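You operate a simulated robot arm through the tools that you are given. There is no shell and no other tool. Be economical: measure what you need, move in short steps, check, and stop when the job is done.

The job below is to be done with a simulated robot arm. You get a single attempt, and the scene is never put back.

Task
Fit the grey pad's cross plate under the middle cover and test it.
Fine: the cover waits on the empty pad; the cross plate goes on top of the throttle plate; pump on for the lever test, off while you lift and at the end; the other two stacks stay.

Only the result counts: the job must be done as asked and must still hold three seconds after the hand-in. Knocking over, shifting, dropping, spilling or breaking anything else fails it. Lids that push on must go on centred and level and be pressed home; caps that screw on are set level and turned clockwise until they are tight.

Robot
A 7-joint arm with a two-finger gripper, hanging from a carriage that runs on a rail from [-1, 1983] to [0, -497] (x, y) and turns from -6.964 to 5.044 rad about z. Base frame: it is fixed where the carriage stands at the start and does not move with it; the origin is on the floor, on the carriage's upright axis, x ahead of it, y to its left, z up; the surface under the hand at the start is at about z = 800. Readings come in mm, rad, newtons and seconds.
With the tool pointing down near the work surface it reaches from about 380 to 760 mm from the robot's upright axis, wherever it stands. Its first joint turns from -2.496 to 2.496 rad. Places, roughly: black lever on the blue lever block [800, -500, 1000]; left grey pad [600, 0, 800]; pump switch on the blue lever block [700, -600, 900]; right grey pad [600, -200, 800]. Payload 1.37 kg.
Tool frame: the origin (TCP) lies between the finger pads and is the grasp point; the fingertips stand 16 mm ahead of it; z points along the fingers, y is the line along which they close. Largest opening 92 mm; the body of the gripper starts 74 mm behind the TCP.
Orientation is told as [roll, pitch, yaw] about the base's x, y, z axes, in that order, counted from this pose: with the fingers straight down and closing along the base's y, the tool's x points along the base's -x, its y along +y and its z along -z.

Tools
- The arm moves only by the tool send_rows. Its argument "deltas" is a list of rows, each a list of 3 entries, a list of its own where there are three numbers: the shift along the tool's x, y, z in mm, then the turn, a rotation vector about the tool's x, y, z in rad, then the gripper command, from -1 (shut) to 1 (fully open), values between in proportion. In form: [[[x, y, z], [rx, ry, rz], jaw], ...]. A call has 1 to 12 rows; each row is the pose to reach, as a shift and turn from the pose commanded when the call began, along the tool's axes at that moment. A row lasts 0.2 s, in which the tool goes at most 50 mm and 0.15 rad; a call with a longer step from one row to the next is refused whole, and so is a gripper value outside its range. A pose out of reach is approached as far as the arm can. The call stops where the force on the tool passes 60 N (or 10 N more than at its start, if that is more) or the arm is blocked; 0.2 s more then pass. Each finger halts on what it meets, pressing with about 26 N; the grip force reading is that of the motor and also rises with nothing between the fingers. The clock runs only during rows and for 0.2 s after the last one: add rows that repeat a pose to give the fingers time. It gives the time, the measured TCP pose, the force on the tool (base axes), the opening and the grip force at its end, in the units of the frame above (readings bear some noise), with the torque about the TCP (base axes, N m) and any sound that the robot's microphone picked up.
- Cameras (640 x 400 px; columns grow to the right, rows downward): "scene" is now at [275.5, -42, 1715.4]; the picture's right is [-0.63, -0.78, 0.00], its down [-0.66, 0.54, -0.53] and it looks along [0.41, -0.33, -0.85] (base axes); focal length 277 px, centre (320, 200). "wrist" rides on the gripper at [71, 19, -111] in the tool frame; the picture's right is [-0.26, 0.97, 0.00], its down [-0.78, -0.21, -0.59] and it looks along [-0.57, -0.15, 0.81] (tool axes); focal length 280 px, centre (320, 200). There is no depth. A picture from a camera that has moved, and an enlarged one, comes with that camera's place and axes in the base frame and with its lens.
- capture(camera): a new picture of that camera. The clock stands still meanwhile.
- move_column(by): slides the trunk up (or, below 0, down) by that many mm; the arm and the scene camera ride with it, the base frame stays. It gives what a move gives, with no picture.
- steer(legs): drives the robot by 1 to 6 legs, each [ahead, left, turn to the left] in mm, mm and rad, along the robot's own axes; the way and the turn of a leg run together, so that a leg with both is an arc; at most 1500 mm and 3.142 rad a leg. The arm and the cameras ride along, it lands a little off, and it stops where it bumps. It keeps to its track: a leg is cut to what the track allows. It gives what a move gives.
- head_to(pan, tilt): turns the head with the scene camera to pan (to the left, within 2.705 rad either way) and tilt (down, from -0.506 to 1.204), counted from straight ahead of the robot. It gives what a move gives.
- enlarge(camera, box): a new picture of the part [left, top, right, bottom] of that camera's present view, enlarged. The clock stands still meanwhile.
- job_done(): hands the job in; it is judged then, once.

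Work in short steps. Places have to be worked out from the pictures, the camera data and where the tool is seen: move nearer, look again, correct. Check each grasp and each placing, and mend what went wrong. You have 120 turns and 82 pictures in all, those below and enlarged ones among them. Open the gripper and draw the arm clear of the work before you hand the job in, unless the task says otherwise; then end with one line.

The tools are called as a command line: name --argument value ..., lists and objects as JSON in quotes. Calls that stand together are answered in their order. send_rows: Moves the arm, as the interface text tells. Its arguments: {"type":"object","properties":{"deltas":{"type":"array","items":{"type":"array"}}},"required":["deltas"]} The other tools are called the same way: move_column (by) slides the trunk up or down; steer (legs) drives the base; head_to (pan, tilt) turns the head that bears the scene camera; capture (camera) takes a picture; enlarge (camera, box) takes an enlarged picture of a part of a camera's view; job_done () hands the job in.

At the start:

```text
t: 0.0
tool_pos: [737.1, -308.2, 1204.1]
ee_rot: [0.0, 0.0, 0.0]
contact_force: [0.3, 0.6, -0.2]
torque: [0.03, -0.02, -0.04]
gripper_width: 91.7
grip_force: 0.1
trunk travel left (down, up): [-375.0, 206.0]
robot x, y, heading: [4.6, 0.0, 0.003]
head pan, tilt: [-0.681, 1.016]
```

scene: 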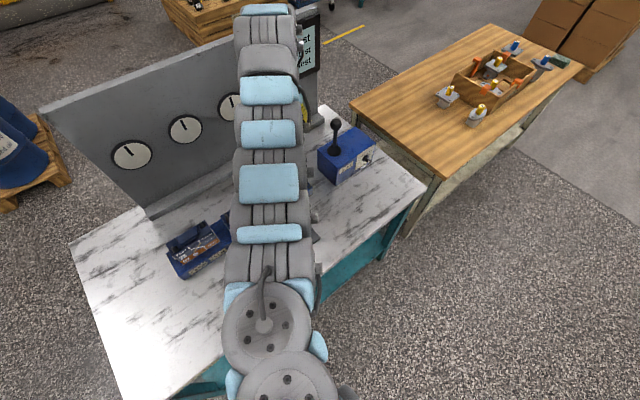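
wrist: 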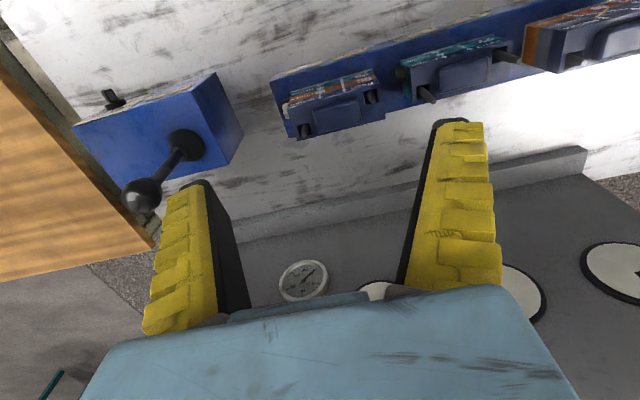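

The wrist view shows three stacks on a blue manifold and the lever block. I draw the arm back and to the left to see the pads and stacks.

send_rows --deltas '[[[40, 25, 0], [0, 0, 0], 1], [[80, 50, 0], [0, 0, 0], 1], [[120, 75, 0], [0, 0, 0], 1], [[160, 100, 0], [0, 0, 0], 1], [[200, 125, 0], [0, 0, 0], 1], [[240, 150, 0], [0, 0, 0], 1], [[280, 175, 0], [0, 0, 0], 1], [[300, 200, 0], [0, 0, 0], 1]]'

```text
t: 1.8
tool_pos: [677.9, -270.8, 1204.5]
ee_rot: [0.0, 0.0, 0.0]
contact_force: [0.3, -1.0, -0.4]
torque: [0.0, 0.02, -0.02]
gripper_width: 91.7
grip_force: 0.1
out of reach, approached as far as the arm can: row 2, 3, 4, 5, 6, 7, 8
trunk travel left (down, up): [-375.0, 206.0]
robot x, y, heading: [-4.1, 1.6, 0.003]
head pan, tilt: [-0.681, 1.016]
```

The near limit at this height blocks the retreat. I raise the trunk, which should let the arm fold further in, and look.

move_column --by 200

capture --camera "wrist"

capture --camera "scene"

```text
t: 4.0
tool_pos: [677.9, -270.7, 1403.9]
ee_rot: [0.0, -0.002, 0.0]
contact_force: [0.6, -0.8, 0.3]
torque: [0.01, 0.03, -0.03]
gripper_width: 91.8
grip_force: 0.1
trunk travel left (down, up): [-575.0, 6.0]
robot x, y, heading: [0.2, -0.1, -0.001]
head pan, tilt: [-0.681, 1.016]
```

```text
79 pictures are left
camera wrist: at [607.1, -250.7, 1513.8], right [0.26, 0.97, 0.0], down [0.78, -0.21, 0.59], along [0.57, -0.15, -0.81], focal length 280 px, centre (320, 200)
```

wrist: 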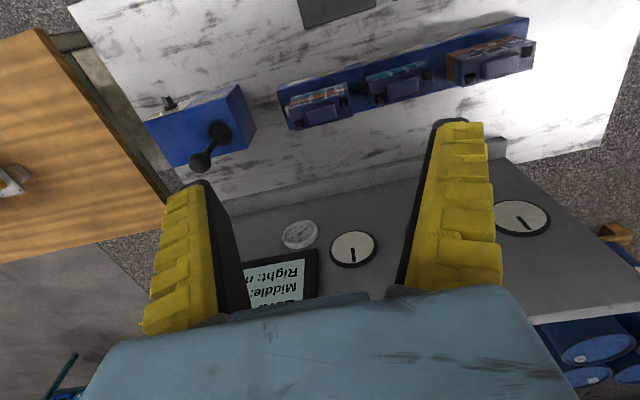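

```text
78 pictures are left
camera scene: at [275.4, -42.0, 1915.3], right [-0.63, -0.78, 0.0], down [-0.66, 0.54, -0.53], along [0.41, -0.33, -0.85], focal length 277 px, centre (320, 200)
```

scene: 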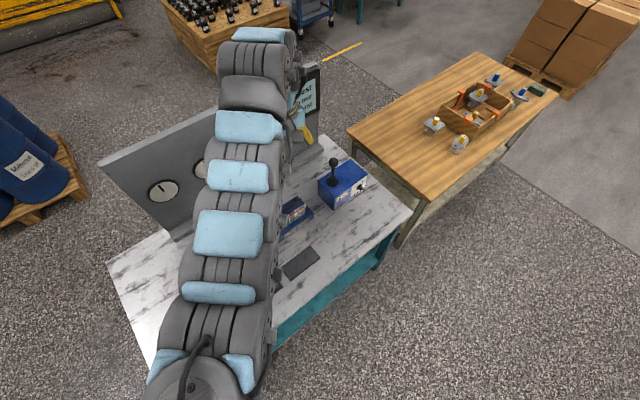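

The right pad is empty (dark grey rectangle). A screen lists something; I shift the arm to the left and lower to bare it, and to view the left pad.

send_rows --deltas '[[[40, 30, 20], [0, 0, 0], 1], [[70, 65, 40], [0, 0, 0], 1], [[100, 100, 60], [0, 0, 0], 1], [[120, 140, 80], [0, 0, 0], 1], [[140, 180, 100], [0, 0, 0], 1], [[160, 220, 120], [0, 0, 0], 1], [[170, 260, 120], [0, 0, 0], 1], [[180, 300, 120], [0, 0, 0], 1], [[180, 340, 120], [0, 0, 0], 1], [[180, 380, 120], [0, 0, 0], 1], [[180, 420, 120], [0, 0, 0], 1]]'

capture --camera "wrist"

capture --camera "scene"

```text
refused: row 1 steps farther than a row can; nothing moved
```

```text
77 pictures are left
camera wrist: at [607.1, -250.7, 1513.8], right [0.26, 0.97, 0.0], down [0.78, -0.21, 0.59], along [0.57, -0.15, -0.81], focal length 280 px, centre (320, 200)
```

wrist: 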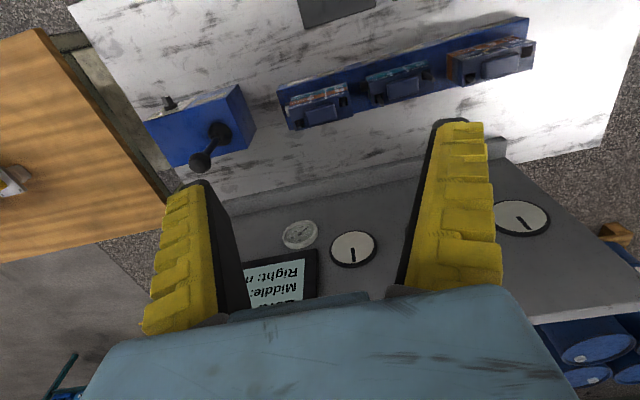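

```text
76 pictures are left
camera scene: at [275.4, -42.0, 1915.3], right [-0.63, -0.78, 0.0], down [-0.66, 0.54, -0.53], along [0.41, -0.33, -0.85], focal length 277 px, centre (320, 200)
```

scene: 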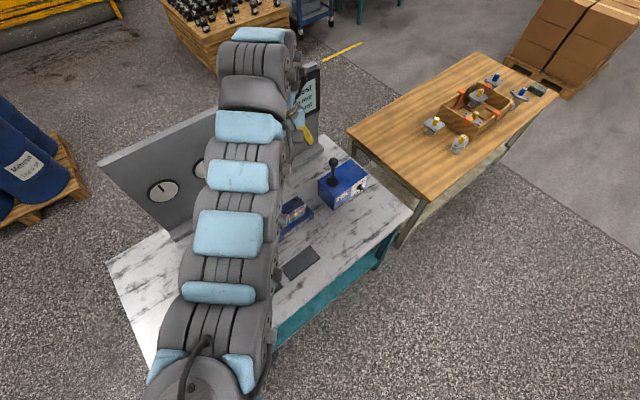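

That call was refused for too long a step; I resend it with shorter steps.

send_rows --deltas '[[[25, 35, 15], [0, 0, 0], 1], [[50, 70, 30], [0, 0, 0], 1], [[75, 105, 45], [0, 0, 0], 1], [[100, 140, 60], [0, 0, 0], 1], [[120, 180, 75], [0, 0, 0], 1], [[140, 220, 90], [0, 0, 0], 1], [[160, 260, 105], [0, 0, 0], 1], [[170, 300, 120], [0, 0, 0], 1], [[170, 345, 120], [0, 0, 0], 1], [[170, 390, 120], [0, 0, 0], 1], [[170, 430, 120], [0, 0, 0], 1]]'

```text
t: 6.4
tool_pos: [738.2, 59.2, 1391.6]
ee_rot: [0.001, -0.002, 0.0]
contact_force: [-0.4, 0.1, 0.4]
torque: [-0.03, 0.03, 0.01]
gripper_width: 91.8
grip_force: 0.0
out of reach, approached as far as the arm can: row 1, 2, 3, 4, 5, 6, 7, 8, 9, 10, 11
trunk travel left (down, up): [-575.0, 6.0]
robot x, y, heading: [-0.0, 1.1, 0.001]
head pan, tilt: [-0.681, 1.016]
```

The arm went left but not in; perhaps lower relative to the trunk it folds in better. I look from here.

capture --camera "scene"

capture --camera "wrist"

```text
75 pictures are left
camera scene: at [275.4, -42.4, 1915.3], right [-0.63, -0.78, 0.0], down [-0.66, 0.54, -0.53], along [0.41, -0.33, -0.85], focal length 277 px, centre (320, 200)
```

scene: 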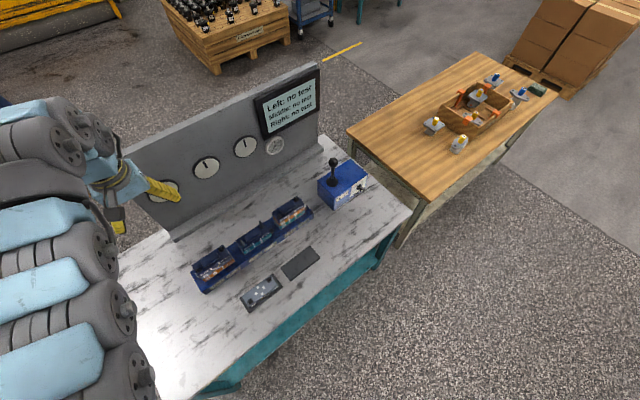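

```text
74 pictures are left
camera wrist: at [666.9, 79.2, 1502.0], right [0.26, 0.96, 0.0], down [0.78, -0.21, 0.59], along [0.57, -0.16, -0.81], focal length 280 px, centre (320, 200)
```

wrist: 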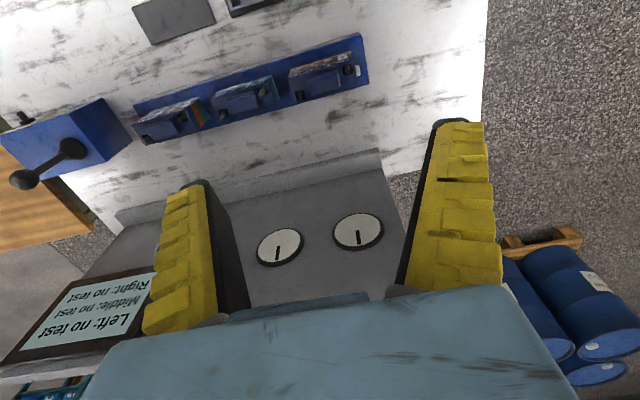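

The view is clear: the left pad carries the cross plate, the right pad is empty, the screen says no test. I enlarge the stacks and lever block.

enlarge --camera "scene" --box '[185, 195, 325, 315]'

enlarge --camera "scene" --box '[300, 140, 380, 220]'

enlarge --camera "wrist" --box '[120, 20, 380, 160]'

```text
3.33 times, centred on (255, 255) of scene
camera zoom: at [275.4, -42.4, 1915.3], right [-0.63, -0.78, 0.0], down [-0.66, 0.54, -0.53], along [0.41, -0.33, -0.85], focal length 924 px, centre (537, 17)
```

zoom: 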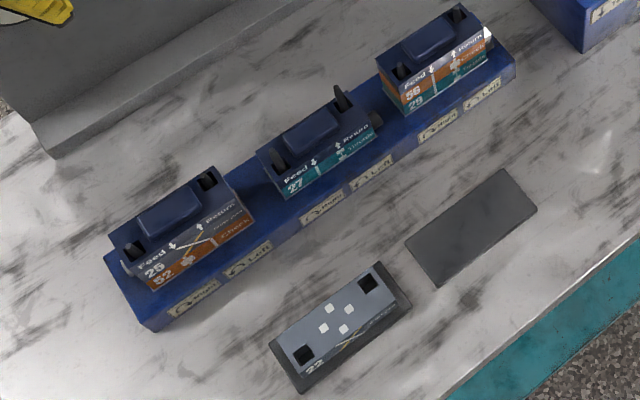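

```text
5.00 times, centred on (340, 180) of scene
camera zoom: at [275.4, -42.4, 1915.3], right [-0.63, -0.78, 0.0], down [-0.66, 0.54, -0.53], along [0.41, -0.33, -0.85], focal length 1386 px, centre (220, 300)
```

zoom: 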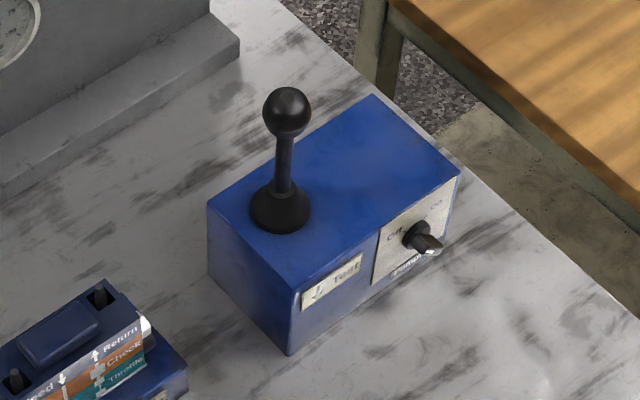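

```text
2.46 times, centred on (250, 90) of wrist
camera zoom: at [666.9, 79.2, 1502.0], right [0.26, 0.96, 0.0], down [0.78, -0.21, 0.59], along [0.57, -0.16, -0.81], focal length 690 px, centre (492, 471)
```

zoom: 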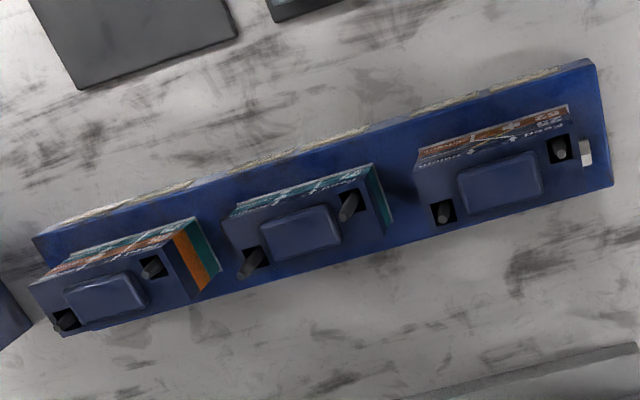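

I judge the middle cover at about (794, -117), the left pad at about (624, -25), and the right pad at (622, -215). I go down over the middle stack for a nearer look.

send_rows --deltas '[[[0, -18, 35], [0, 0, 0], 1], [[0, -36, 70], [0, 0, 0], 1], [[0, -54, 105], [0, 0, 0], 1], [[0, -72, 140], [0, 0, 0], 1], [[0, -90, 175], [0, 0, 0], 1], [[0, -108, 210], [0, 0, 0], 1], [[5, -126, 245], [0, 0, 0], 1], [[10, -144, 280], [0, 0, 0], 1], [[20, -162, 315], [0, 0, 0], 1], [[30, -177, 330], [0, 0, 0], 1]]'

capture --camera "wrist"

```text
t: 8.6
tool_pos: [711.5, -112.0, 1052.7]
ee_rot: [0.0, -0.002, -0.001]
contact_force: [-0.2, 0.3, 0.9]
torque: [0.01, 0.01, -0.03]
gripper_width: 91.6
grip_force: 0.1
trunk travel left (down, up): [-575.0, 6.0]
robot x, y, heading: [0.8, -1.7, -0.0]
head pan, tilt: [-0.681, 1.016]
```

```text
70 pictures are left
camera wrist: at [640.2, -92.4, 1162.7], right [0.26, 0.97, 0.0], down [0.78, -0.21, 0.59], along [0.57, -0.15, -0.81], focal length 280 px, centre (320, 200)
```

wrist: 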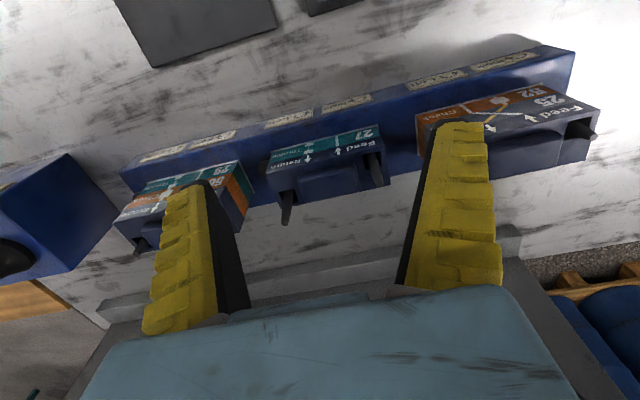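

Now I pull back toward the robot to view fronts, labels and pads closely.

send_rows --deltas '[[[45, 0, 0], [0, 0, 0], 1], [[90, 0, 0], [0, 0, 0], 1], [[135, 0, 0], [0, 0, 0], 1], [[170, 0, 0], [0, 0, 0], 1], [[200, 0, 0], [0, 0, 0], 1]]'

capture --camera "wrist"

enlarge --camera "wrist" --box '[180, 160, 500, 360]'

```text
t: 9.8
tool_pos: [584.0, -121.1, 1027.5]
ee_rot: [0.001, -0.001, 0.0]
contact_force: [1.4, 0.2, 0.5]
torque: [-0.04, 0.11, 0.0]
gripper_width: 91.9
grip_force: 0.0
out of reach, approached as far as the arm can: row 3, 4, 5
trunk travel left (down, up): [-575.0, 6.0]
robot x, y, heading: [-1.2, 1.0, 0.001]
head pan, tilt: [-0.681, 1.016]
```

```text
69 pictures are left
camera wrist: at [514.4, -101.1, 1138.3], right [0.26, 0.97, 0.0], down [0.78, -0.21, 0.59], along [0.57, -0.15, -0.81], focal length 280 px, centre (320, 200)
```

wrist: 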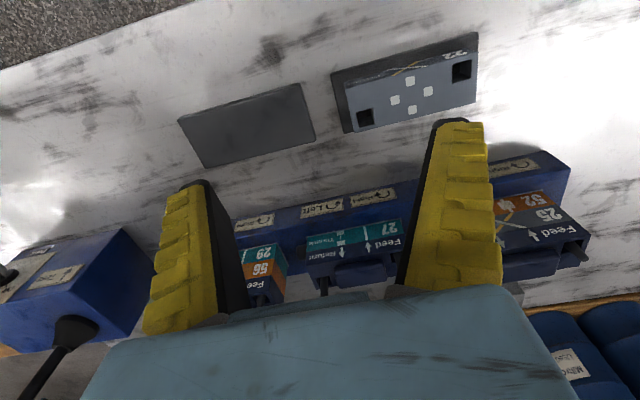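

```text
2.00 times, centred on (340, 260) of wrist
camera zoom: at [514.4, -101.1, 1138.3], right [0.26, 0.97, 0.0], down [0.78, -0.21, 0.59], along [0.57, -0.15, -0.81], focal length 561 px, centre (280, 80)
```

zoom: 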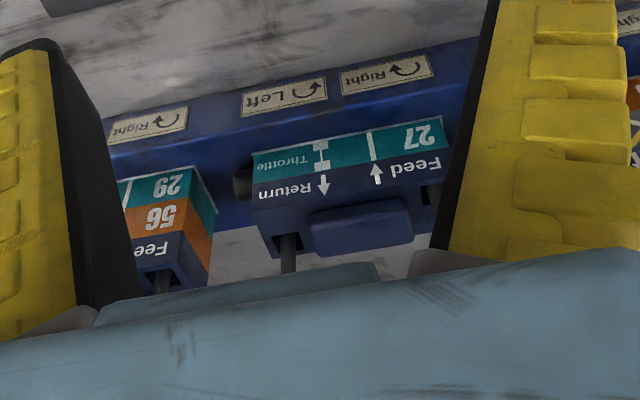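

Labels read and orientation checked: the plate on the pad has "22" at front left and holes front-left/rear-right, like the covers, so no turn-over is needed. I turn the gripper 90° so that it closes along x and go above the middle stack.

send_rows --deltas '[[[-18, 0, 0], [0, 0, -0.143], 1], [[-36, 0, 0], [0, 0, -0.286], 1], [[-54, 0, 0], [0, 0, -0.428], 1], [[-72, 0, 0], [0, 0, -0.571], 1], [[-90, 0, 0], [0, 0, -0.714], 1], [[-108, 0, 0], [0, 0, -0.857], 1], [[-126, 0, 0], [0, 0, -1.0], 1], [[-144, 0, 0], [0, 0, -1.142], 1], [[-162, 0, 0], [0, 0, -1.285], 1], [[-180, 0, 0], [0, 0, -1.428], 1], [[-200, 0, 0], [0, 0, -1.571], 1]]'

capture --camera "wrist"

```text
t: 12.2
tool_pos: [745.8, -122.5, 1023.1]
ee_rot: [0.0, -0.001, 1.465]
contact_force: [-0.9, 0.3, 0.6]
torque: [0.07, -0.03, -0.01]
gripper_width: 92.0
grip_force: 0.1
out of reach, approached as far as the arm can: row 10, 11
trunk travel left (down, up): [-575.0, 6.0]
robot x, y, heading: [-0.0, -0.1, -0.001]
head pan, tilt: [-0.681, 1.016]
```

```text
67 pictures are left
camera wrist: at [719.9, -190.3, 1134.2], right [-0.93, 0.36, 0.0], down [0.29, 0.75, 0.59], along [0.21, 0.55, -0.81], focal length 280 px, centre (320, 200)
```

wrist: 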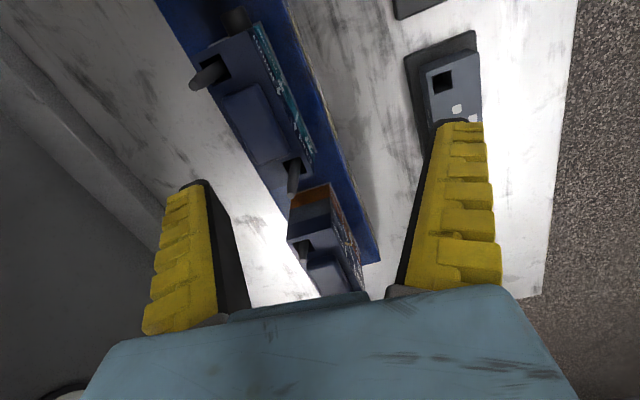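

The gripper reached its limit at x≈746 with the trunk this high. I raise the arm relative to the trunk (which gives more outward reach) and then will lower the trunk.

send_rows --deltas '[[[0, 0, -40], [0, 0, 0], 1], [[0, 0, -80], [0, 0, 0], 1], [[0, 0, -120], [0, 0, 0], 1], [[0, 0, -160], [0, 0, 0], 1], [[4, -20, -190], [0, 0, -0.1], 1], [[6, -45, -200], [0, 0, -0.106], 1]]'

move_column --by -170

capture --camera "wrist"

```text
t: 13.6
tool_pos: [792.0, -131.2, 1223.7]
ee_rot: [-0.001, 0.0, 1.572]
contact_force: [0.6, -1.2, -0.1]
torque: [0.07, 0.03, -0.05]
gripper_width: 91.6
grip_force: 0.0
trunk travel left (down, up): [-575.0, 6.0]
robot x, y, heading: [-0.6, 1.2, -0.001]
head pan, tilt: [-0.681, 1.016]
```

```text
t: 15.5
tool_pos: [791.1, -130.3, 1052.7]
ee_rot: [0.0, 0.002, 1.572]
contact_force: [0.9, -0.6, 0.8]
torque: [0.01, 0.02, 0.0]
gripper_width: 92.1
grip_force: 0.0
trunk travel left (down, up): [-405.0, 176.0]
robot x, y, heading: [2.1, -0.2, -0.006]
head pan, tilt: [-0.681, 1.016]
```

```text
66 pictures are left
camera wrist: at [772.4, -201.8, 1163.4], right [-0.96, 0.26, 0.0], down [0.21, 0.78, 0.59], along [0.16, 0.57, -0.81], focal length 280 px, centre (320, 200)
```

wrist: 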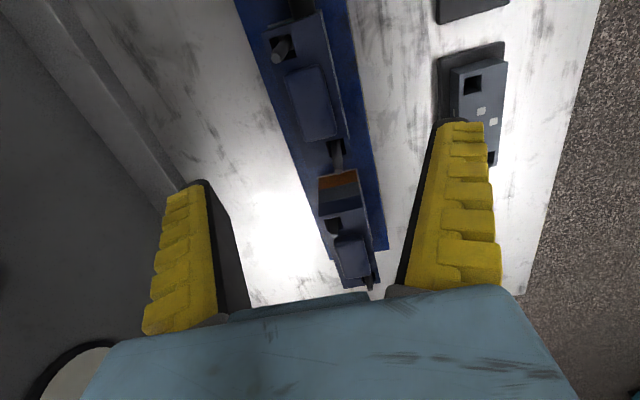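

Reach is fine here. Triangulating two wrist views puts the handle top at about (803, -123, 898); I centre over it, come down part way, and look.

send_rows --deltas '[[[-4, -6, 30], [0, 0, 0], 1], [[-7, -12, 60], [0, 0, 0], 1], [[-7, -12, 90], [0, 0, 0], 1]]'

capture --camera "wrist"

```text
t: 16.3
tool_pos: [795.6, -120.8, 964.7]
ee_rot: [-0.001, 0.001, 1.57]
contact_force: [0.6, -0.1, -0.1]
torque: [-0.04, 0.05, 0.01]
gripper_width: 91.9
grip_force: 0.1
out of reach, approached as far as the arm can: row 3
trunk travel left (down, up): [-405.0, 176.0]
robot x, y, heading: [-0.4, 0.3, 0.001]
head pan, tilt: [-0.681, 1.016]
```

```text
65 pictures are left
camera wrist: at [777.7, -191.3, 1076.2], right [-0.97, 0.26, 0.0], down [0.21, 0.78, 0.59], along [0.16, 0.57, -0.81], focal length 280 px, centre (320, 200)
```

wrist: 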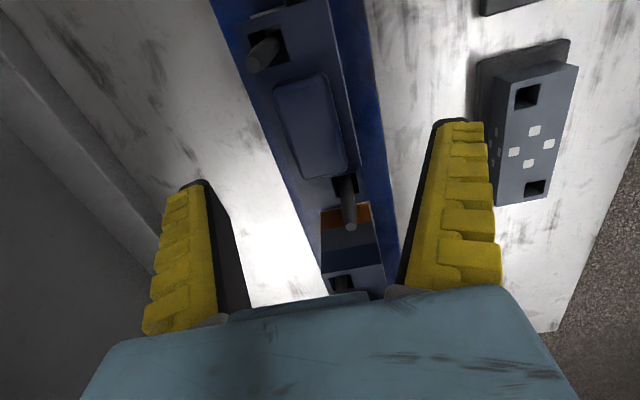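

The limit is radius ≈ 803 here. I raise the arm, shift it left and drive the carriage right to y≈-120 to reduce the radius, then lower the trunk.

send_rows --deltas '[[[0, 0, -40], [0, 0, 0], 1], [[-20, 0, -80], [0, 0, 0], 1], [[-50, 0, -100], [0, 0, 0], 1], [[-85, 0, -100], [0, 0, 0], 1], [[-120, 0, -100], [0, 0, 0], 1]]'

steer --legs '[[0, -120, 0]]'

move_column --by -90

```text
t: 17.5
tool_pos: [795.2, -3.8, 1066.1]
ee_rot: [0.0, 0.0, 1.569]
contact_force: [-0.1, -0.2, 0.2]
torque: [0.09, 0.0, -0.01]
gripper_width: 91.6
grip_force: 0.0
trunk travel left (down, up): [-405.0, 176.0]
robot x, y, heading: [-1.5, 2.6, 0.002]
head pan, tilt: [-0.681, 1.016]
```

```text
t: 18.7
tool_pos: [795.3, -123.9, 1066.2]
ee_rot: [0.0, 0.0, 1.571]
contact_force: [-1.3, 0.0, 0.0]
torque: [0.01, -0.02, 0.01]
gripper_width: 91.9
grip_force: 0.1
trunk travel left (down, up): [-405.0, 176.0]
robot x, y, heading: [0.9, -122.0, -0.006]
head pan, tilt: [-0.681, 1.016]
```

```text
t: 20.0
tool_pos: [795.3, -124.9, 977.7]
ee_rot: [0.0, 0.0, 1.572]
contact_force: [-0.3, -0.1, 1.2]
torque: [0.0, 0.0, -0.02]
gripper_width: 92.0
grip_force: 0.0
trunk travel left (down, up): [-315.0, 266.0]
robot x, y, heading: [-0.3, -120.5, 0.006]
head pan, tilt: [-0.681, 1.016]
```

The carriage moved well. Handle measures about 64 × 32 mm, centred near (802, -123), aligned with y. I centre and come down a bit, then look again.

send_rows --deltas '[[[-1, -4, 20], [0, 0, 0], 1], [[-1, -7, 40], [0, 0, 0], 1], [[-1, -7, 55], [0, 0, 0], 1]]'

capture --camera "wrist"

capture --camera "scene"

```text
t: 20.8
tool_pos: [802.8, -121.3, 919.7]
ee_rot: [0.003, 0.0, 1.567]
contact_force: [0.3, 0.4, -1.1]
torque: [0.0, 0.0, 0.0]
gripper_width: 91.8
grip_force: 0.0
trunk travel left (down, up): [-315.0, 266.0]
robot x, y, heading: [-4.7, -120.6, 0.002]
head pan, tilt: [-0.681, 1.016]
```

```text
64 pictures are left
camera wrist: at [783.8, -192.2, 1030.3], right [-0.96, 0.26, 0.0], down [0.21, 0.78, 0.59], along [0.15, 0.57, -0.81], focal length 280 px, centre (320, 200)
```

wrist: 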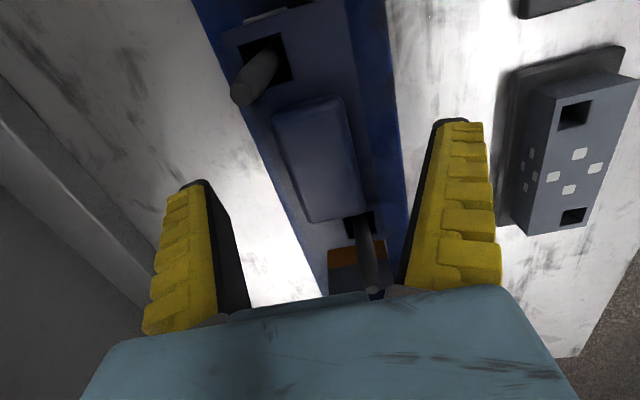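

```text
63 pictures are left
camera scene: at [275.4, -161.3, 1655.3], right [-0.63, -0.78, 0.0], down [-0.66, 0.54, -0.53], along [0.41, -0.33, -0.85], focal length 277 px, centre (320, 200)
```

scene: 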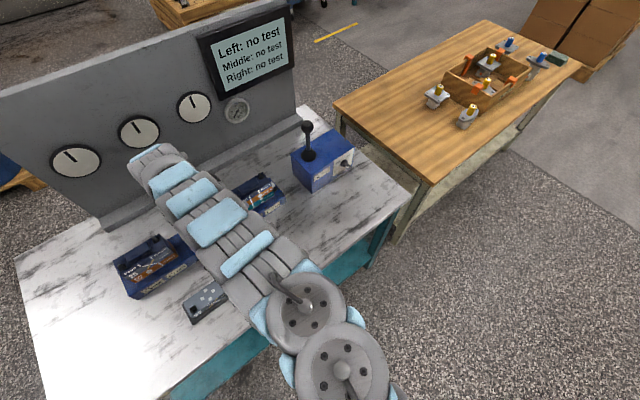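

I confirm the pump is off with a zoom, and meanwhile lower to TCP z≈903 (tips ≈887), still open, for the handle.

enlarge --camera "scene" --box '[280, 115, 370, 195]'

send_rows --deltas '[[[2, 0, 8], [0, 0, 0.003], 1], [[2, 0, 17], [0, 0, 0.003], 1]]'

```text
5.00 times, centred on (325, 155) of scene
camera zoom: at [275.4, -161.3, 1655.3], right [-0.63, -0.78, 0.0], down [-0.66, 0.54, -0.53], along [0.41, -0.33, -0.85], focal length 1386 px, centre (295, 425)
```

zoom: 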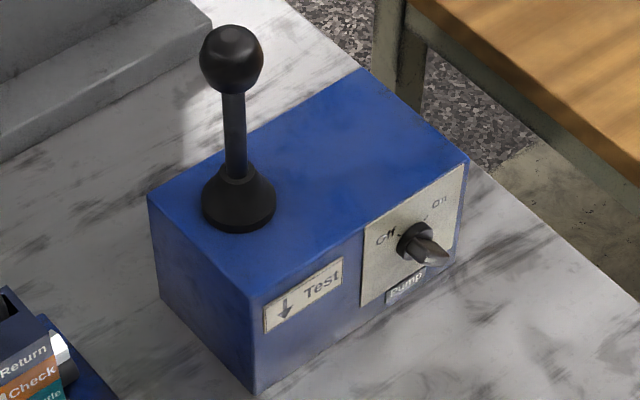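

```text
t: 21.4
tool_pos: [803.4, -125.2, 904.1]
ee_rot: [-0.002, 0.001, 1.566]
contact_force: [0.5, -0.7, 0.8]
torque: [0.0, 0.02, 0.02]
gripper_width: 91.9
grip_force: 0.1
trunk travel left (down, up): [-315.0, 266.0]
robot x, y, heading: [1.2, -116.6, -0.002]
head pan, tilt: [-0.681, 1.016]
```

I need to be sure the pump is off, so I zoom on the small gauge and the knob.

enlarge --camera "scene" --box '[215, 90, 260, 130]'

enlarge --camera "scene" --box '[328, 145, 360, 177]'

```text
10.00 times, centred on (238, 110) of scene
camera zoom: at [275.5, -161.2, 1655.3], right [-0.63, -0.78, 0.0], down [-0.66, 0.54, -0.53], along [0.41, -0.33, -0.85], focal length 2773 px, centre (1145, 1100)
```

zoom: 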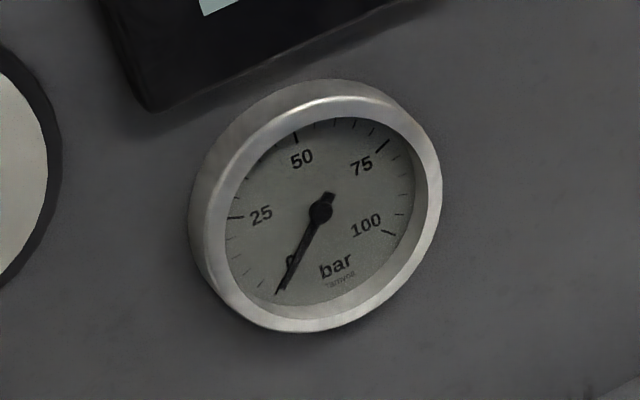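

```text
12.50 times, centred on (344, 161) of scene
camera zoom: at [275.5, -161.2, 1655.3], right [-0.63, -0.78, 0.0], down [-0.66, 0.54, -0.53], along [0.41, -0.33, -0.85], focal length 3466 px, centre (20, 688)
```

zoom: 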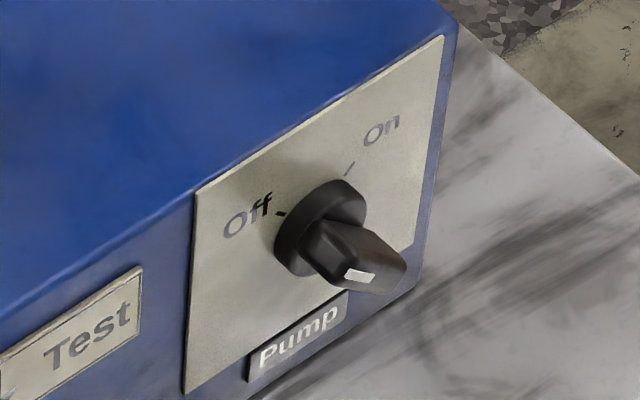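

Pressure is 0, so the pump is off. I close on the handle.

send_rows --deltas '[[[0, 0, 0], [0, 0, 0], -1], [[0, 0, 0], [0, 0, 0], -1], [[0, 0, 0], [0, 0, 0], -1], [[0, 0, 0], [0, 0, 0], -1], [[0, 0, 0], [0, 0, 0], -1]]'

```text
t: 22.6
tool_pos: [803.6, -125.0, 903.9]
ee_rot: [0.0, 0.001, 1.567]
contact_force: [-2.2, 1.0, 4.0]
torque: [-0.04, 0.0, 0.0]
gripper_width: 46.1
grip_force: 26.2
trunk travel left (down, up): [-315.0, 266.0]
robot x, y, heading: [0.9, -120.0, -0.005]
head pan, tilt: [-0.681, 1.016]
```

Width 46 mm suggests the fingers hold the cover body, not the handle. I check with a picture.

capture --camera "wrist"

```text
59 pictures are left
camera wrist: at [784.3, -195.3, 1014.4], right [-0.96, 0.27, 0.0], down [0.21, 0.78, 0.59], along [0.16, 0.57, -0.81], focal length 280 px, centre (320, 200)
```

wrist: 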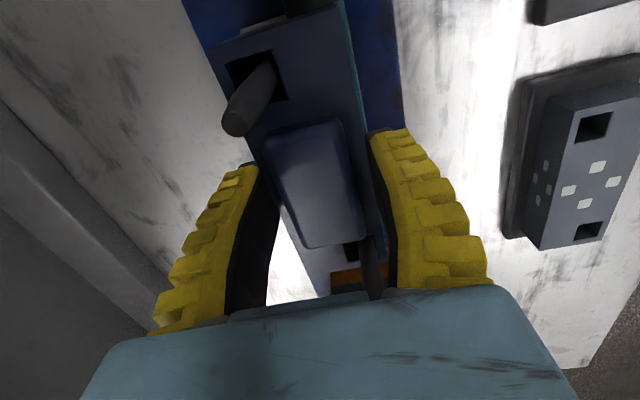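

The tips hold the cover's upper sides but perhaps with little overlap; I reopen, go 8 mm lower (tips ≈880, still above the throttle plate) and grip again.

send_rows --deltas '[[[0, 0, 0], [0, 0, 0], 0.5], [[0, 0, 0], [0, 0, 0], 0.5], [[0, 0, 8], [0, 0, 0], 0.5], [[0, 0, 8], [0, 0, 0], -1], [[0, 0, 8], [0, 0, 0], -1], [[0, 0, 8], [0, 0, 0], -1], [[0, 0, 8], [0, 0, 0], -1]]'

capture --camera "wrist"

```text
t: 24.2
tool_pos: [802.5, -125.0, 896.6]
ee_rot: [0.001, 0.0, 1.567]
contact_force: [-3.9, 0.5, 3.8]
torque: [-0.03, 0.04, -0.02]
gripper_width: 46.2
grip_force: 26.2
trunk travel left (down, up): [-315.0, 266.0]
robot x, y, heading: [4.6, -116.8, -0.003]
head pan, tilt: [-0.681, 1.016]
```

```text
58 pictures are left
camera wrist: at [783.8, -195.4, 1006.3], right [-0.96, 0.27, 0.0], down [0.21, 0.78, 0.59], along [0.16, 0.57, -0.81], focal length 280 px, centre (320, 200)
```

wrist: 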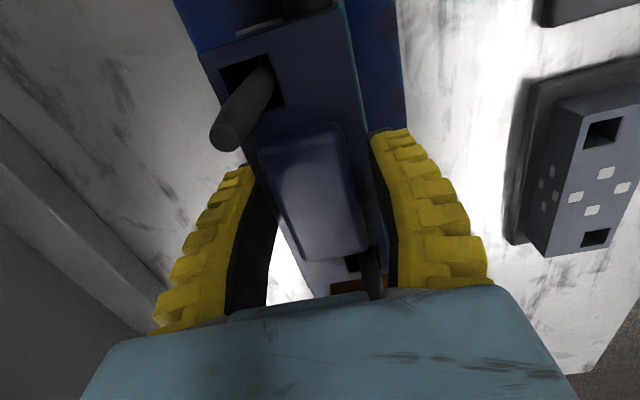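

Grip firm. I lift 15 mm and check that only the cover rises.

send_rows --deltas '[[[0, 0, -5], [0, 0, 0], -1], [[0, 0, -10], [0, 0, 0], -1], [[0, 0, -15], [0, 0, 0], -1]]'

capture --camera "wrist"

```text
t: 25.0
tool_pos: [801.3, -124.0, 910.6]
ee_rot: [0.003, 0.002, 1.567]
contact_force: [0.3, 0.2, -4.5]
torque: [0.02, 0.01, 0.02]
gripper_width: 45.9
grip_force: 25.9
trunk travel left (down, up): [-315.0, 266.0]
robot x, y, heading: [1.8, -121.6, -0.002]
head pan, tilt: [-0.681, 1.016]
```

```text
57 pictures are left
camera wrist: at [782.6, -194.2, 1020.8], right [-0.96, 0.27, 0.0], down [0.21, 0.78, 0.59], along [0.16, 0.57, -0.81], focal length 280 px, centre (320, 200)
```

wrist: 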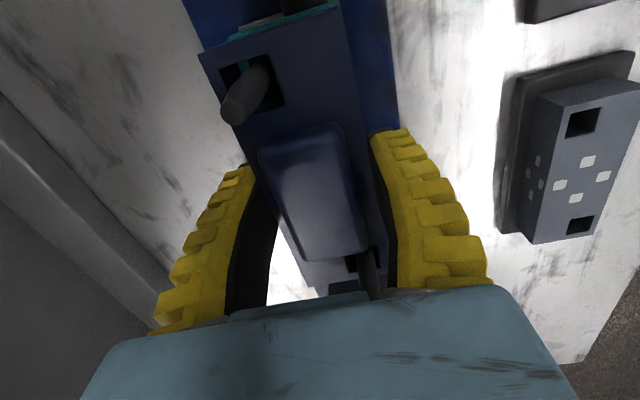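

Only the cover rises; the throttle plate stays. I lift it clear with the trunk (vertical), then check.

move_column --by 120

capture --camera "wrist"

```text
t: 26.5
tool_pos: [800.7, -124.5, 1029.5]
ee_rot: [-0.001, -0.002, 1.568]
contact_force: [0.4, 0.0, -4.7]
torque: [0.0, -0.02, -0.01]
gripper_width: 46.3
grip_force: 25.9
trunk travel left (down, up): [-435.0, 146.0]
robot x, y, heading: [0.3, -120.8, 0.006]
head pan, tilt: [-0.681, 1.016]
```

```text
56 pictures are left
camera wrist: at [782.6, -194.5, 1140.8], right [-0.96, 0.27, 0.0], down [0.21, 0.78, 0.59], along [0.16, 0.57, -0.81], focal length 280 px, centre (320, 200)
```

wrist: 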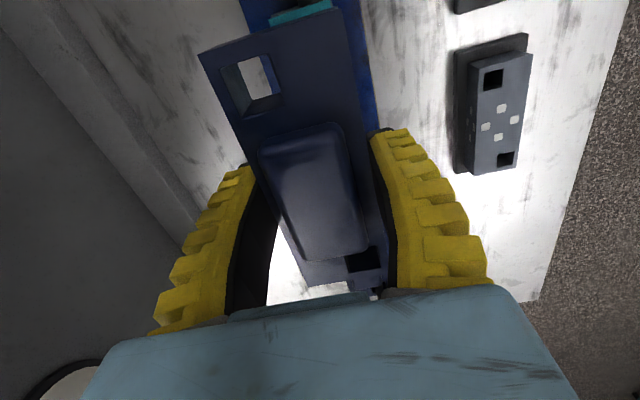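

The cover is free. The right pad centre works out at (618, -216, ~806). I raise the trunk a bit for a better inner reach and carry the cover out over the pad.

move_column --by 60

send_rows --deltas '[[[0, 25, 0], [0, 0, 0], -1], [[0, 60, 10], [0, 0, 0], -1], [[15, 80, 45], [0, 0, 0], -1], [[30, 100, 85], [0, 0, 0], -1], [[45, 120, 125], [0, 0, 0], -1], [[65, 140, 160], [0, 0, 0], -1], [[85, 160, 180], [0, 0, 0], -1], [[92, 182, 190], [0, 0, 0], -1]]'

capture --camera "wrist"

```text
t: 27.5
tool_pos: [801.7, -123.9, 1091.4]
ee_rot: [0.002, -0.001, 1.569]
contact_force: [-0.3, -0.6, -3.5]
torque: [0.04, 0.02, 0.0]
gripper_width: 46.0
grip_force: 26.1
trunk travel left (down, up): [-495.0, 86.0]
robot x, y, heading: [-1.6, -117.7, 0.0]
head pan, tilt: [-0.681, 1.016]
```

```text
t: 29.3
tool_pos: [617.5, -216.0, 902.0]
ee_rot: [0.0, -0.001, 1.567]
contact_force: [0.3, -0.2, -4.4]
torque: [0.01, 0.03, -0.03]
gripper_width: 46.0
grip_force: 25.5
trunk travel left (down, up): [-495.0, 86.0]
robot x, y, heading: [5.3, -117.9, 0.002]
head pan, tilt: [-0.681, 1.016]
```

```text
55 pictures are left
camera wrist: at [598.1, -286.9, 1011.9], right [-0.96, 0.26, 0.0], down [0.21, 0.78, 0.59], along [0.16, 0.57, -0.81], focal length 280 px, centre (320, 200)
```

wrist: 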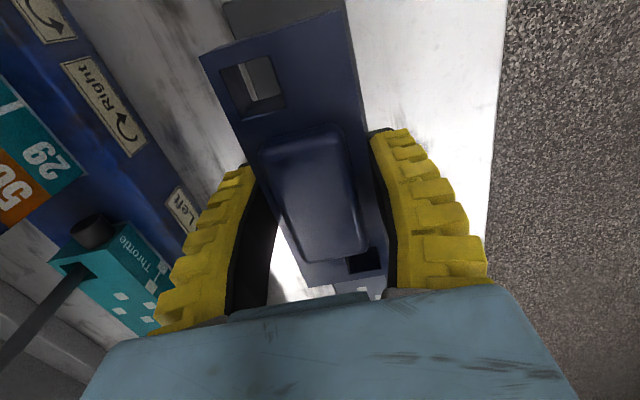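

The cover is over the pad; I check alignment from the scene camera.

capture --camera "scene"

```text
54 pictures are left
camera scene: at [275.4, -161.2, 1835.2], right [-0.63, -0.78, 0.0], down [-0.66, 0.54, -0.53], along [0.41, -0.33, -0.85], focal length 277 px, centre (320, 200)
```

scene: 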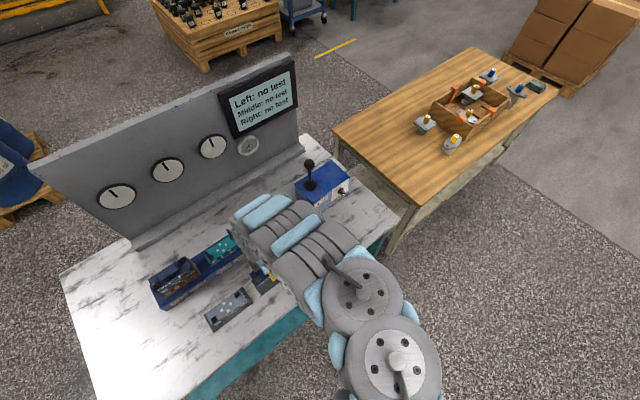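

The arm hides it, so I lower in steps and rely on the wrist view.

send_rows --deltas '[[[0, 0, 20], [0, 0, 0], -1], [[0, 0, 40], [0, 0, 0], -1], [[0, 0, 52], [0, 0, 0], -1]]'

capture --camera "wrist"

```text
t: 30.1
tool_pos: [617.7, -215.5, 848.9]
ee_rot: [0.001, 0.002, 1.569]
contact_force: [0.9, 0.3, -3.4]
torque: [0.0, 0.03, 0.02]
gripper_width: 46.0
grip_force: 25.6
trunk travel left (down, up): [-495.0, 86.0]
robot x, y, heading: [0.4, -119.0, 0.001]
head pan, tilt: [-0.681, 1.016]
```

```text
53 pictures are left
camera wrist: at [600.1, -286.0, 959.6], right [-0.96, 0.27, 0.0], down [0.21, 0.78, 0.59], along [0.16, 0.57, -0.81], focal length 280 px, centre (320, 200)
```

wrist: 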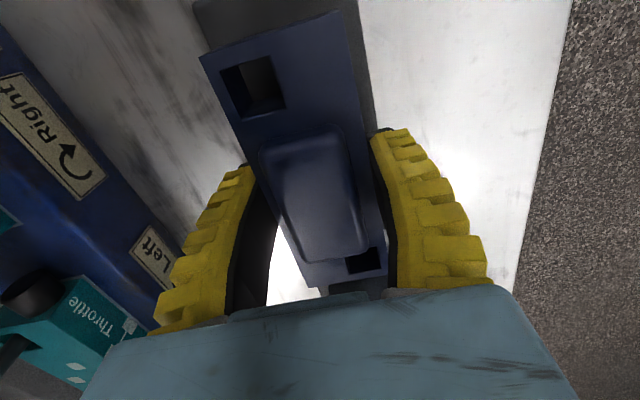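

The pad shows all round the cover. I lower slowly toward contact.

send_rows --deltas '[[[0, 0, 3], [0, 0, 0], -1], [[0, 0, 6], [0, 0, 0], -1], [[0, 0, 8], [0, 0, 0], -1]]'

```text
t: 30.9
tool_pos: [618.8, -215.7, 840.5]
ee_rot: [0.0, -0.001, 1.569]
contact_force: [-0.1, 0.2, -4.9]
torque: [0.02, 0.05, 0.03]
gripper_width: 46.0
grip_force: 26.0
trunk travel left (down, up): [-495.0, 86.0]
robot x, y, heading: [-1.6, -119.8, 0.001]
head pan, tilt: [-0.681, 1.016]
```

No contact yet; on down by 2 mm rows.

send_rows --deltas '[[[0, 0, 2], [0, 0, 0], -1], [[0, 0, 4], [0, 0, 0], -1]]'

send_rows --deltas '[[[0, 0, 2], [0, 0, 0], -1], [[0, 0, 3], [0, 0, 0], -1]]'

```text
t: 31.5
tool_pos: [620.6, -215.1, 836.4]
ee_rot: [0.001, 0.0, 1.567]
contact_force: [0.2, -0.9, -4.4]
torque: [-0.04, 0.04, 0.0]
gripper_width: 46.2
grip_force: 26.3
trunk travel left (down, up): [-495.0, 86.0]
robot x, y, heading: [1.0, -120.3, 0.0]
head pan, tilt: [-0.681, 1.016]
```

```text
t: 32.1
tool_pos: [620.1, -214.5, 834.5]
ee_rot: [0.001, 0.0, 1.566]
contact_force: [-0.4, 1.0, -3.9]
torque: [-0.02, 0.01, 0.0]
gripper_width: 46.2
grip_force: 25.9
trunk travel left (down, up): [-495.0, 86.0]
robot x, y, heading: [0.4, -115.9, -0.002]
head pan, tilt: [-0.681, 1.016]
```

send_rows --deltas '[[[0, 0, 2], [0, 0, 0], -1], [[0, 0, 3], [0, 0, 0], -1]]'

capture --camera "wrist"

```text
t: 32.7
tool_pos: [619.8, -214.9, 831.2]
ee_rot: [0.0, -0.002, 1.567]
contact_force: [-0.3, -1.0, -4.9]
torque: [-0.01, -0.02, 0.0]
gripper_width: 46.1
grip_force: 26.1
trunk travel left (down, up): [-495.0, 86.0]
robot x, y, heading: [-1.7, -117.4, -0.002]
head pan, tilt: [-0.681, 1.016]
```

```text
52 pictures are left
camera wrist: at [600.9, -285.9, 940.7], right [-0.96, 0.27, 0.0], down [0.21, 0.78, 0.59], along [0.16, 0.57, -0.81], focal length 280 px, centre (320, 200)
```

wrist: 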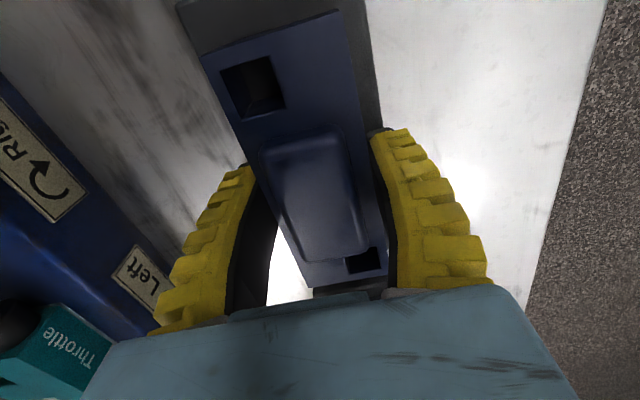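

Margins look fine (about 16 mm at the end). I keep lowering until the load comes off.

send_rows --deltas '[[[0, 0, 2], [0, 0, 0], -1], [[0, 0, 4], [0, 0, 0], -1]]'

send_rows --deltas '[[[0, 0, 2], [0, 0, 0], -1], [[0, 0, 3], [0, 0, 0], -1]]'

```text
t: 33.3
tool_pos: [620.9, -215.1, 827.8]
ee_rot: [-0.001, 0.002, 1.567]
contact_force: [-10.6, 1.8, 26.6]
torque: [0.08, 0.23, -0.03]
gripper_width: 46.4
grip_force: 26.3
trunk travel left (down, up): [-495.0, 86.0]
robot x, y, heading: [-0.6, -121.2, 0.002]
head pan, tilt: [-0.681, 1.016]
```

```text
t: 33.9
tool_pos: [622.8, -216.3, 826.8]
ee_rot: [-0.002, 0.001, 1.569]
contact_force: [-19.3, 4.0, 57.2]
torque: [-0.1, 0.47, -0.04]
gripper_width: 49.2
grip_force: 26.3
trunk travel left (down, up): [-495.0, 86.0]
robot x, y, heading: [2.0, -119.8, 0.0]
head pan, tilt: [-0.681, 1.016]
```

Contact at TCP ≈828. I relieve the pressing by 4 mm and open.

send_rows --deltas '[[[0, 0, -3], [0, 0, 0], -1], [[0, 0, -4], [0, 0, 0], -1], [[0, 0, -4], [0, 0, 0], 0.4], [[0, 0, -4], [0, 0, 0], 0.6], [[0, 0, -4], [0, 0, 0], 0.6]]'

capture --camera "wrist"

```text
t: 35.1
tool_pos: [620.2, -214.9, 826.9]
ee_rot: [0.0, 0.001, 1.567]
contact_force: [-0.1, -0.5, 0.1]
torque: [0.0, 0.02, 0.0]
gripper_width: 75.3
grip_force: 1.2
trunk travel left (down, up): [-495.0, 86.0]
robot x, y, heading: [0.3, -123.5, -0.0]
head pan, tilt: [-0.681, 1.016]
```

```text
51 pictures are left
camera wrist: at [600.6, -285.6, 938.3], right [-0.96, 0.27, 0.0], down [0.21, 0.78, 0.59], along [0.16, 0.57, -0.81], focal length 280 px, centre (320, 200)
```

wrist: 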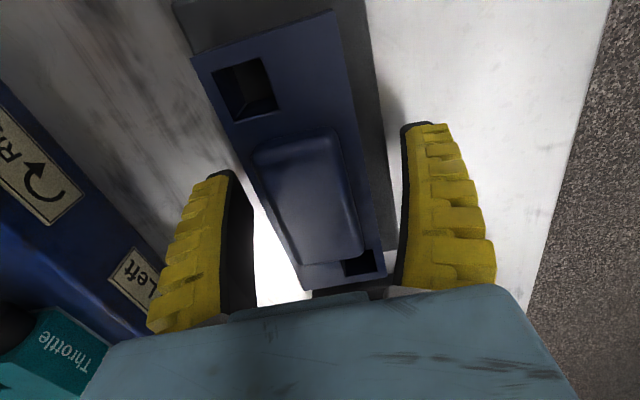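

The cover rests level on the pad. I open fully, rise, and go left to above the cross plate.

send_rows --deltas '[[[0, 0, -20], [0, 0, 0], 0.7], [[0, 0, -60], [0, 0, 0], 1], [[0, 0, -100], [0, 0, 0], 1], [[-40, 0, -110], [0, 0, 0], 1], [[-85, 0, -110], [0, 0, 0], 1], [[-130, 0, -110], [0, 0, 0], 1], [[-170, 0, -100], [0, 0, 0], 1], [[-184, 0, -90], [0, 0, 0], 1]]'

capture --camera "wrist"

capture --camera "scene"

```text
t: 36.9
tool_pos: [619.6, -28.8, 917.2]
ee_rot: [0.0, 0.0, 1.567]
contact_force: [-0.2, 0.4, 0.4]
torque: [0.02, 0.01, -0.03]
gripper_width: 91.8
grip_force: 0.0
trunk travel left (down, up): [-495.0, 86.0]
robot x, y, heading: [-0.8, -118.1, -0.001]
head pan, tilt: [-0.681, 1.016]
```

```text
50 pictures are left
camera wrist: at [601.2, -99.5, 1027.6], right [-0.96, 0.26, 0.0], down [0.21, 0.78, 0.59], along [0.16, 0.57, -0.81], focal length 280 px, centre (320, 200)
```

wrist: 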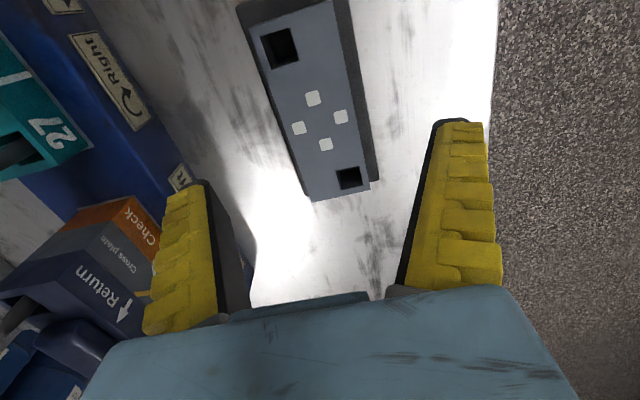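

```text
49 pictures are left
camera scene: at [275.5, -161.3, 1835.4], right [-0.63, -0.78, 0.0], down [-0.66, 0.54, -0.53], along [0.41, -0.33, -0.85], focal length 277 px, centre (320, 200)
```

scene: 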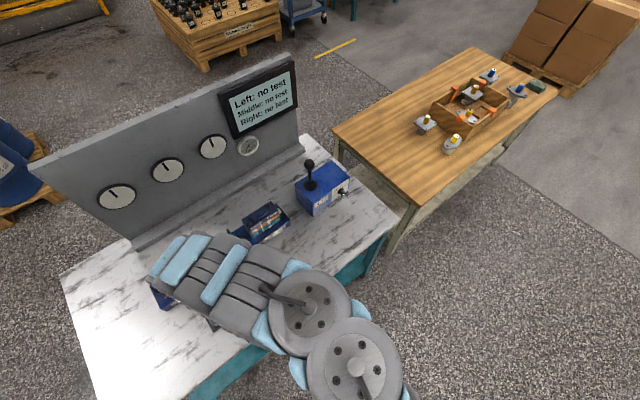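

I compute the plate's centre between x 621 and y -24…-30 depending on its height; I lower 40 mm and take a second view to triangulate.

send_rows --deltas '[[[0, 0, 25], [0, 0, 0], 1], [[0, 0, 45], [0, 0, 0], 1]]'

capture --camera "wrist"

```text
t: 37.5
tool_pos: [619.3, -30.2, 873.4]
ee_rot: [-0.001, 0.0, 1.568]
contact_force: [0.0, 0.6, 0.4]
torque: [-0.01, 0.01, 0.01]
gripper_width: 92.0
grip_force: 0.0
trunk travel left (down, up): [-495.0, 86.0]
robot x, y, heading: [1.5, -118.1, -0.002]
head pan, tilt: [-0.681, 1.016]
```

```text
48 pictures are left
camera wrist: at [600.9, -100.3, 983.0], right [-0.96, 0.27, 0.0], down [0.21, 0.78, 0.59], along [0.16, 0.57, -0.81], focal length 280 px, centre (320, 200)
```

wrist: 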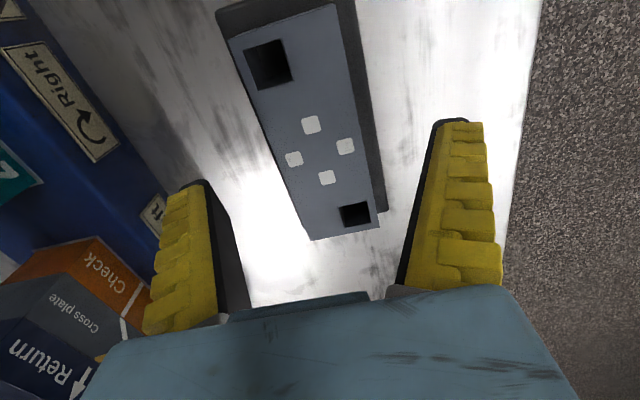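

Consistent solution: plate top ≈846, hole spacing ≈95 mm, centre ≈(620, -35). The cover was held with its centre 5 mm to -y of the TCP; holding the plate at y≈-30 gives the same relation. I lower to z≈836, look, without closing.

send_rows --deltas '[[[0, 0, 20], [0, 0, 0], 1], [[0, 0, 37], [0, 0, 0], 1]]'

capture --camera "wrist"

```text
t: 38.1
tool_pos: [620.7, -32.2, 836.7]
ee_rot: [0.0, 0.001, 1.568]
contact_force: [0.4, 0.8, -0.6]
torque: [0.01, 0.03, 0.0]
gripper_width: 91.9
grip_force: 0.0
trunk travel left (down, up): [-495.0, 86.0]
robot x, y, heading: [-0.3, -119.3, -0.001]
head pan, tilt: [-0.681, 1.016]
```

```text
47 pictures are left
camera wrist: at [601.4, -101.7, 946.2], right [-0.96, 0.27, 0.0], down [0.21, 0.78, 0.59], along [0.16, 0.57, -0.81], focal length 280 px, centre (320, 200)
```

wrist: 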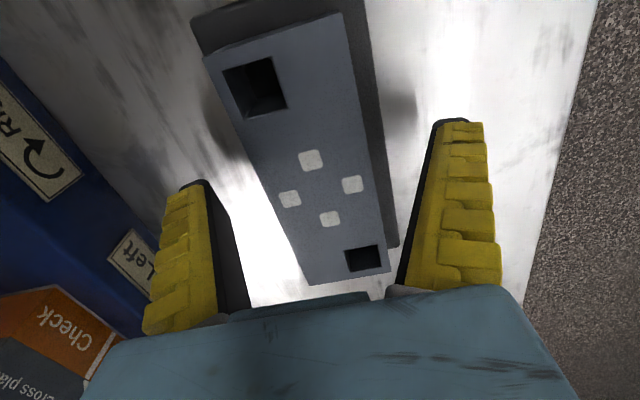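

The hole positions in the picture match those of the held cover almost exactly. I close on the plate.

send_rows --deltas '[[[0, 0, 0], [0, 0, 0], -1], [[0, 0, 0], [0, 0, 0], -1], [[0, 0, 0], [0, 0, 0], -1], [[0, 0, 0], [0, 0, 0], -1]]'

send_rows --deltas '[[[0, 0, -10], [0, 0, 0], -1], [[0, 0, -20], [0, 0, 0], -1], [[0, 0, -40], [0, 0, 0], -1]]'

capture --camera "wrist"

```text
t: 39.1
tool_pos: [620.5, -31.0, 835.6]
ee_rot: [-0.001, 0.003, 1.567]
contact_force: [-6.4, -1.1, 13.7]
torque: [-0.15, 0.04, 0.16]
gripper_width: 46.6
grip_force: 26.4
trunk travel left (down, up): [-495.0, 86.0]
robot x, y, heading: [1.9, -120.8, -0.002]
head pan, tilt: [-0.681, 1.016]
```

```text
t: 39.9
tool_pos: [621.3, -32.0, 877.0]
ee_rot: [0.0, 0.001, 1.567]
contact_force: [-1.0, 0.3, -4.7]
torque: [0.01, -0.03, -0.01]
gripper_width: 46.3
grip_force: 25.9
trunk travel left (down, up): [-495.0, 86.0]
robot x, y, heading: [-0.7, -119.0, 0.003]
head pan, tilt: [-0.681, 1.016]
```

```text
46 pictures are left
camera wrist: at [601.9, -102.7, 986.9], right [-0.96, 0.27, 0.0], down [0.21, 0.78, 0.59], along [0.16, 0.57, -0.81], focal length 280 px, centre (320, 200)
```

wrist: 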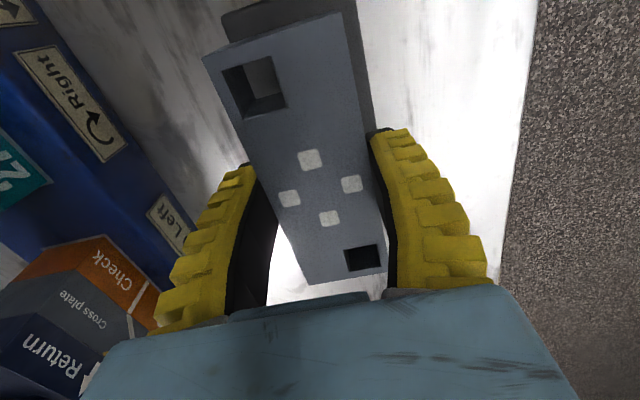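

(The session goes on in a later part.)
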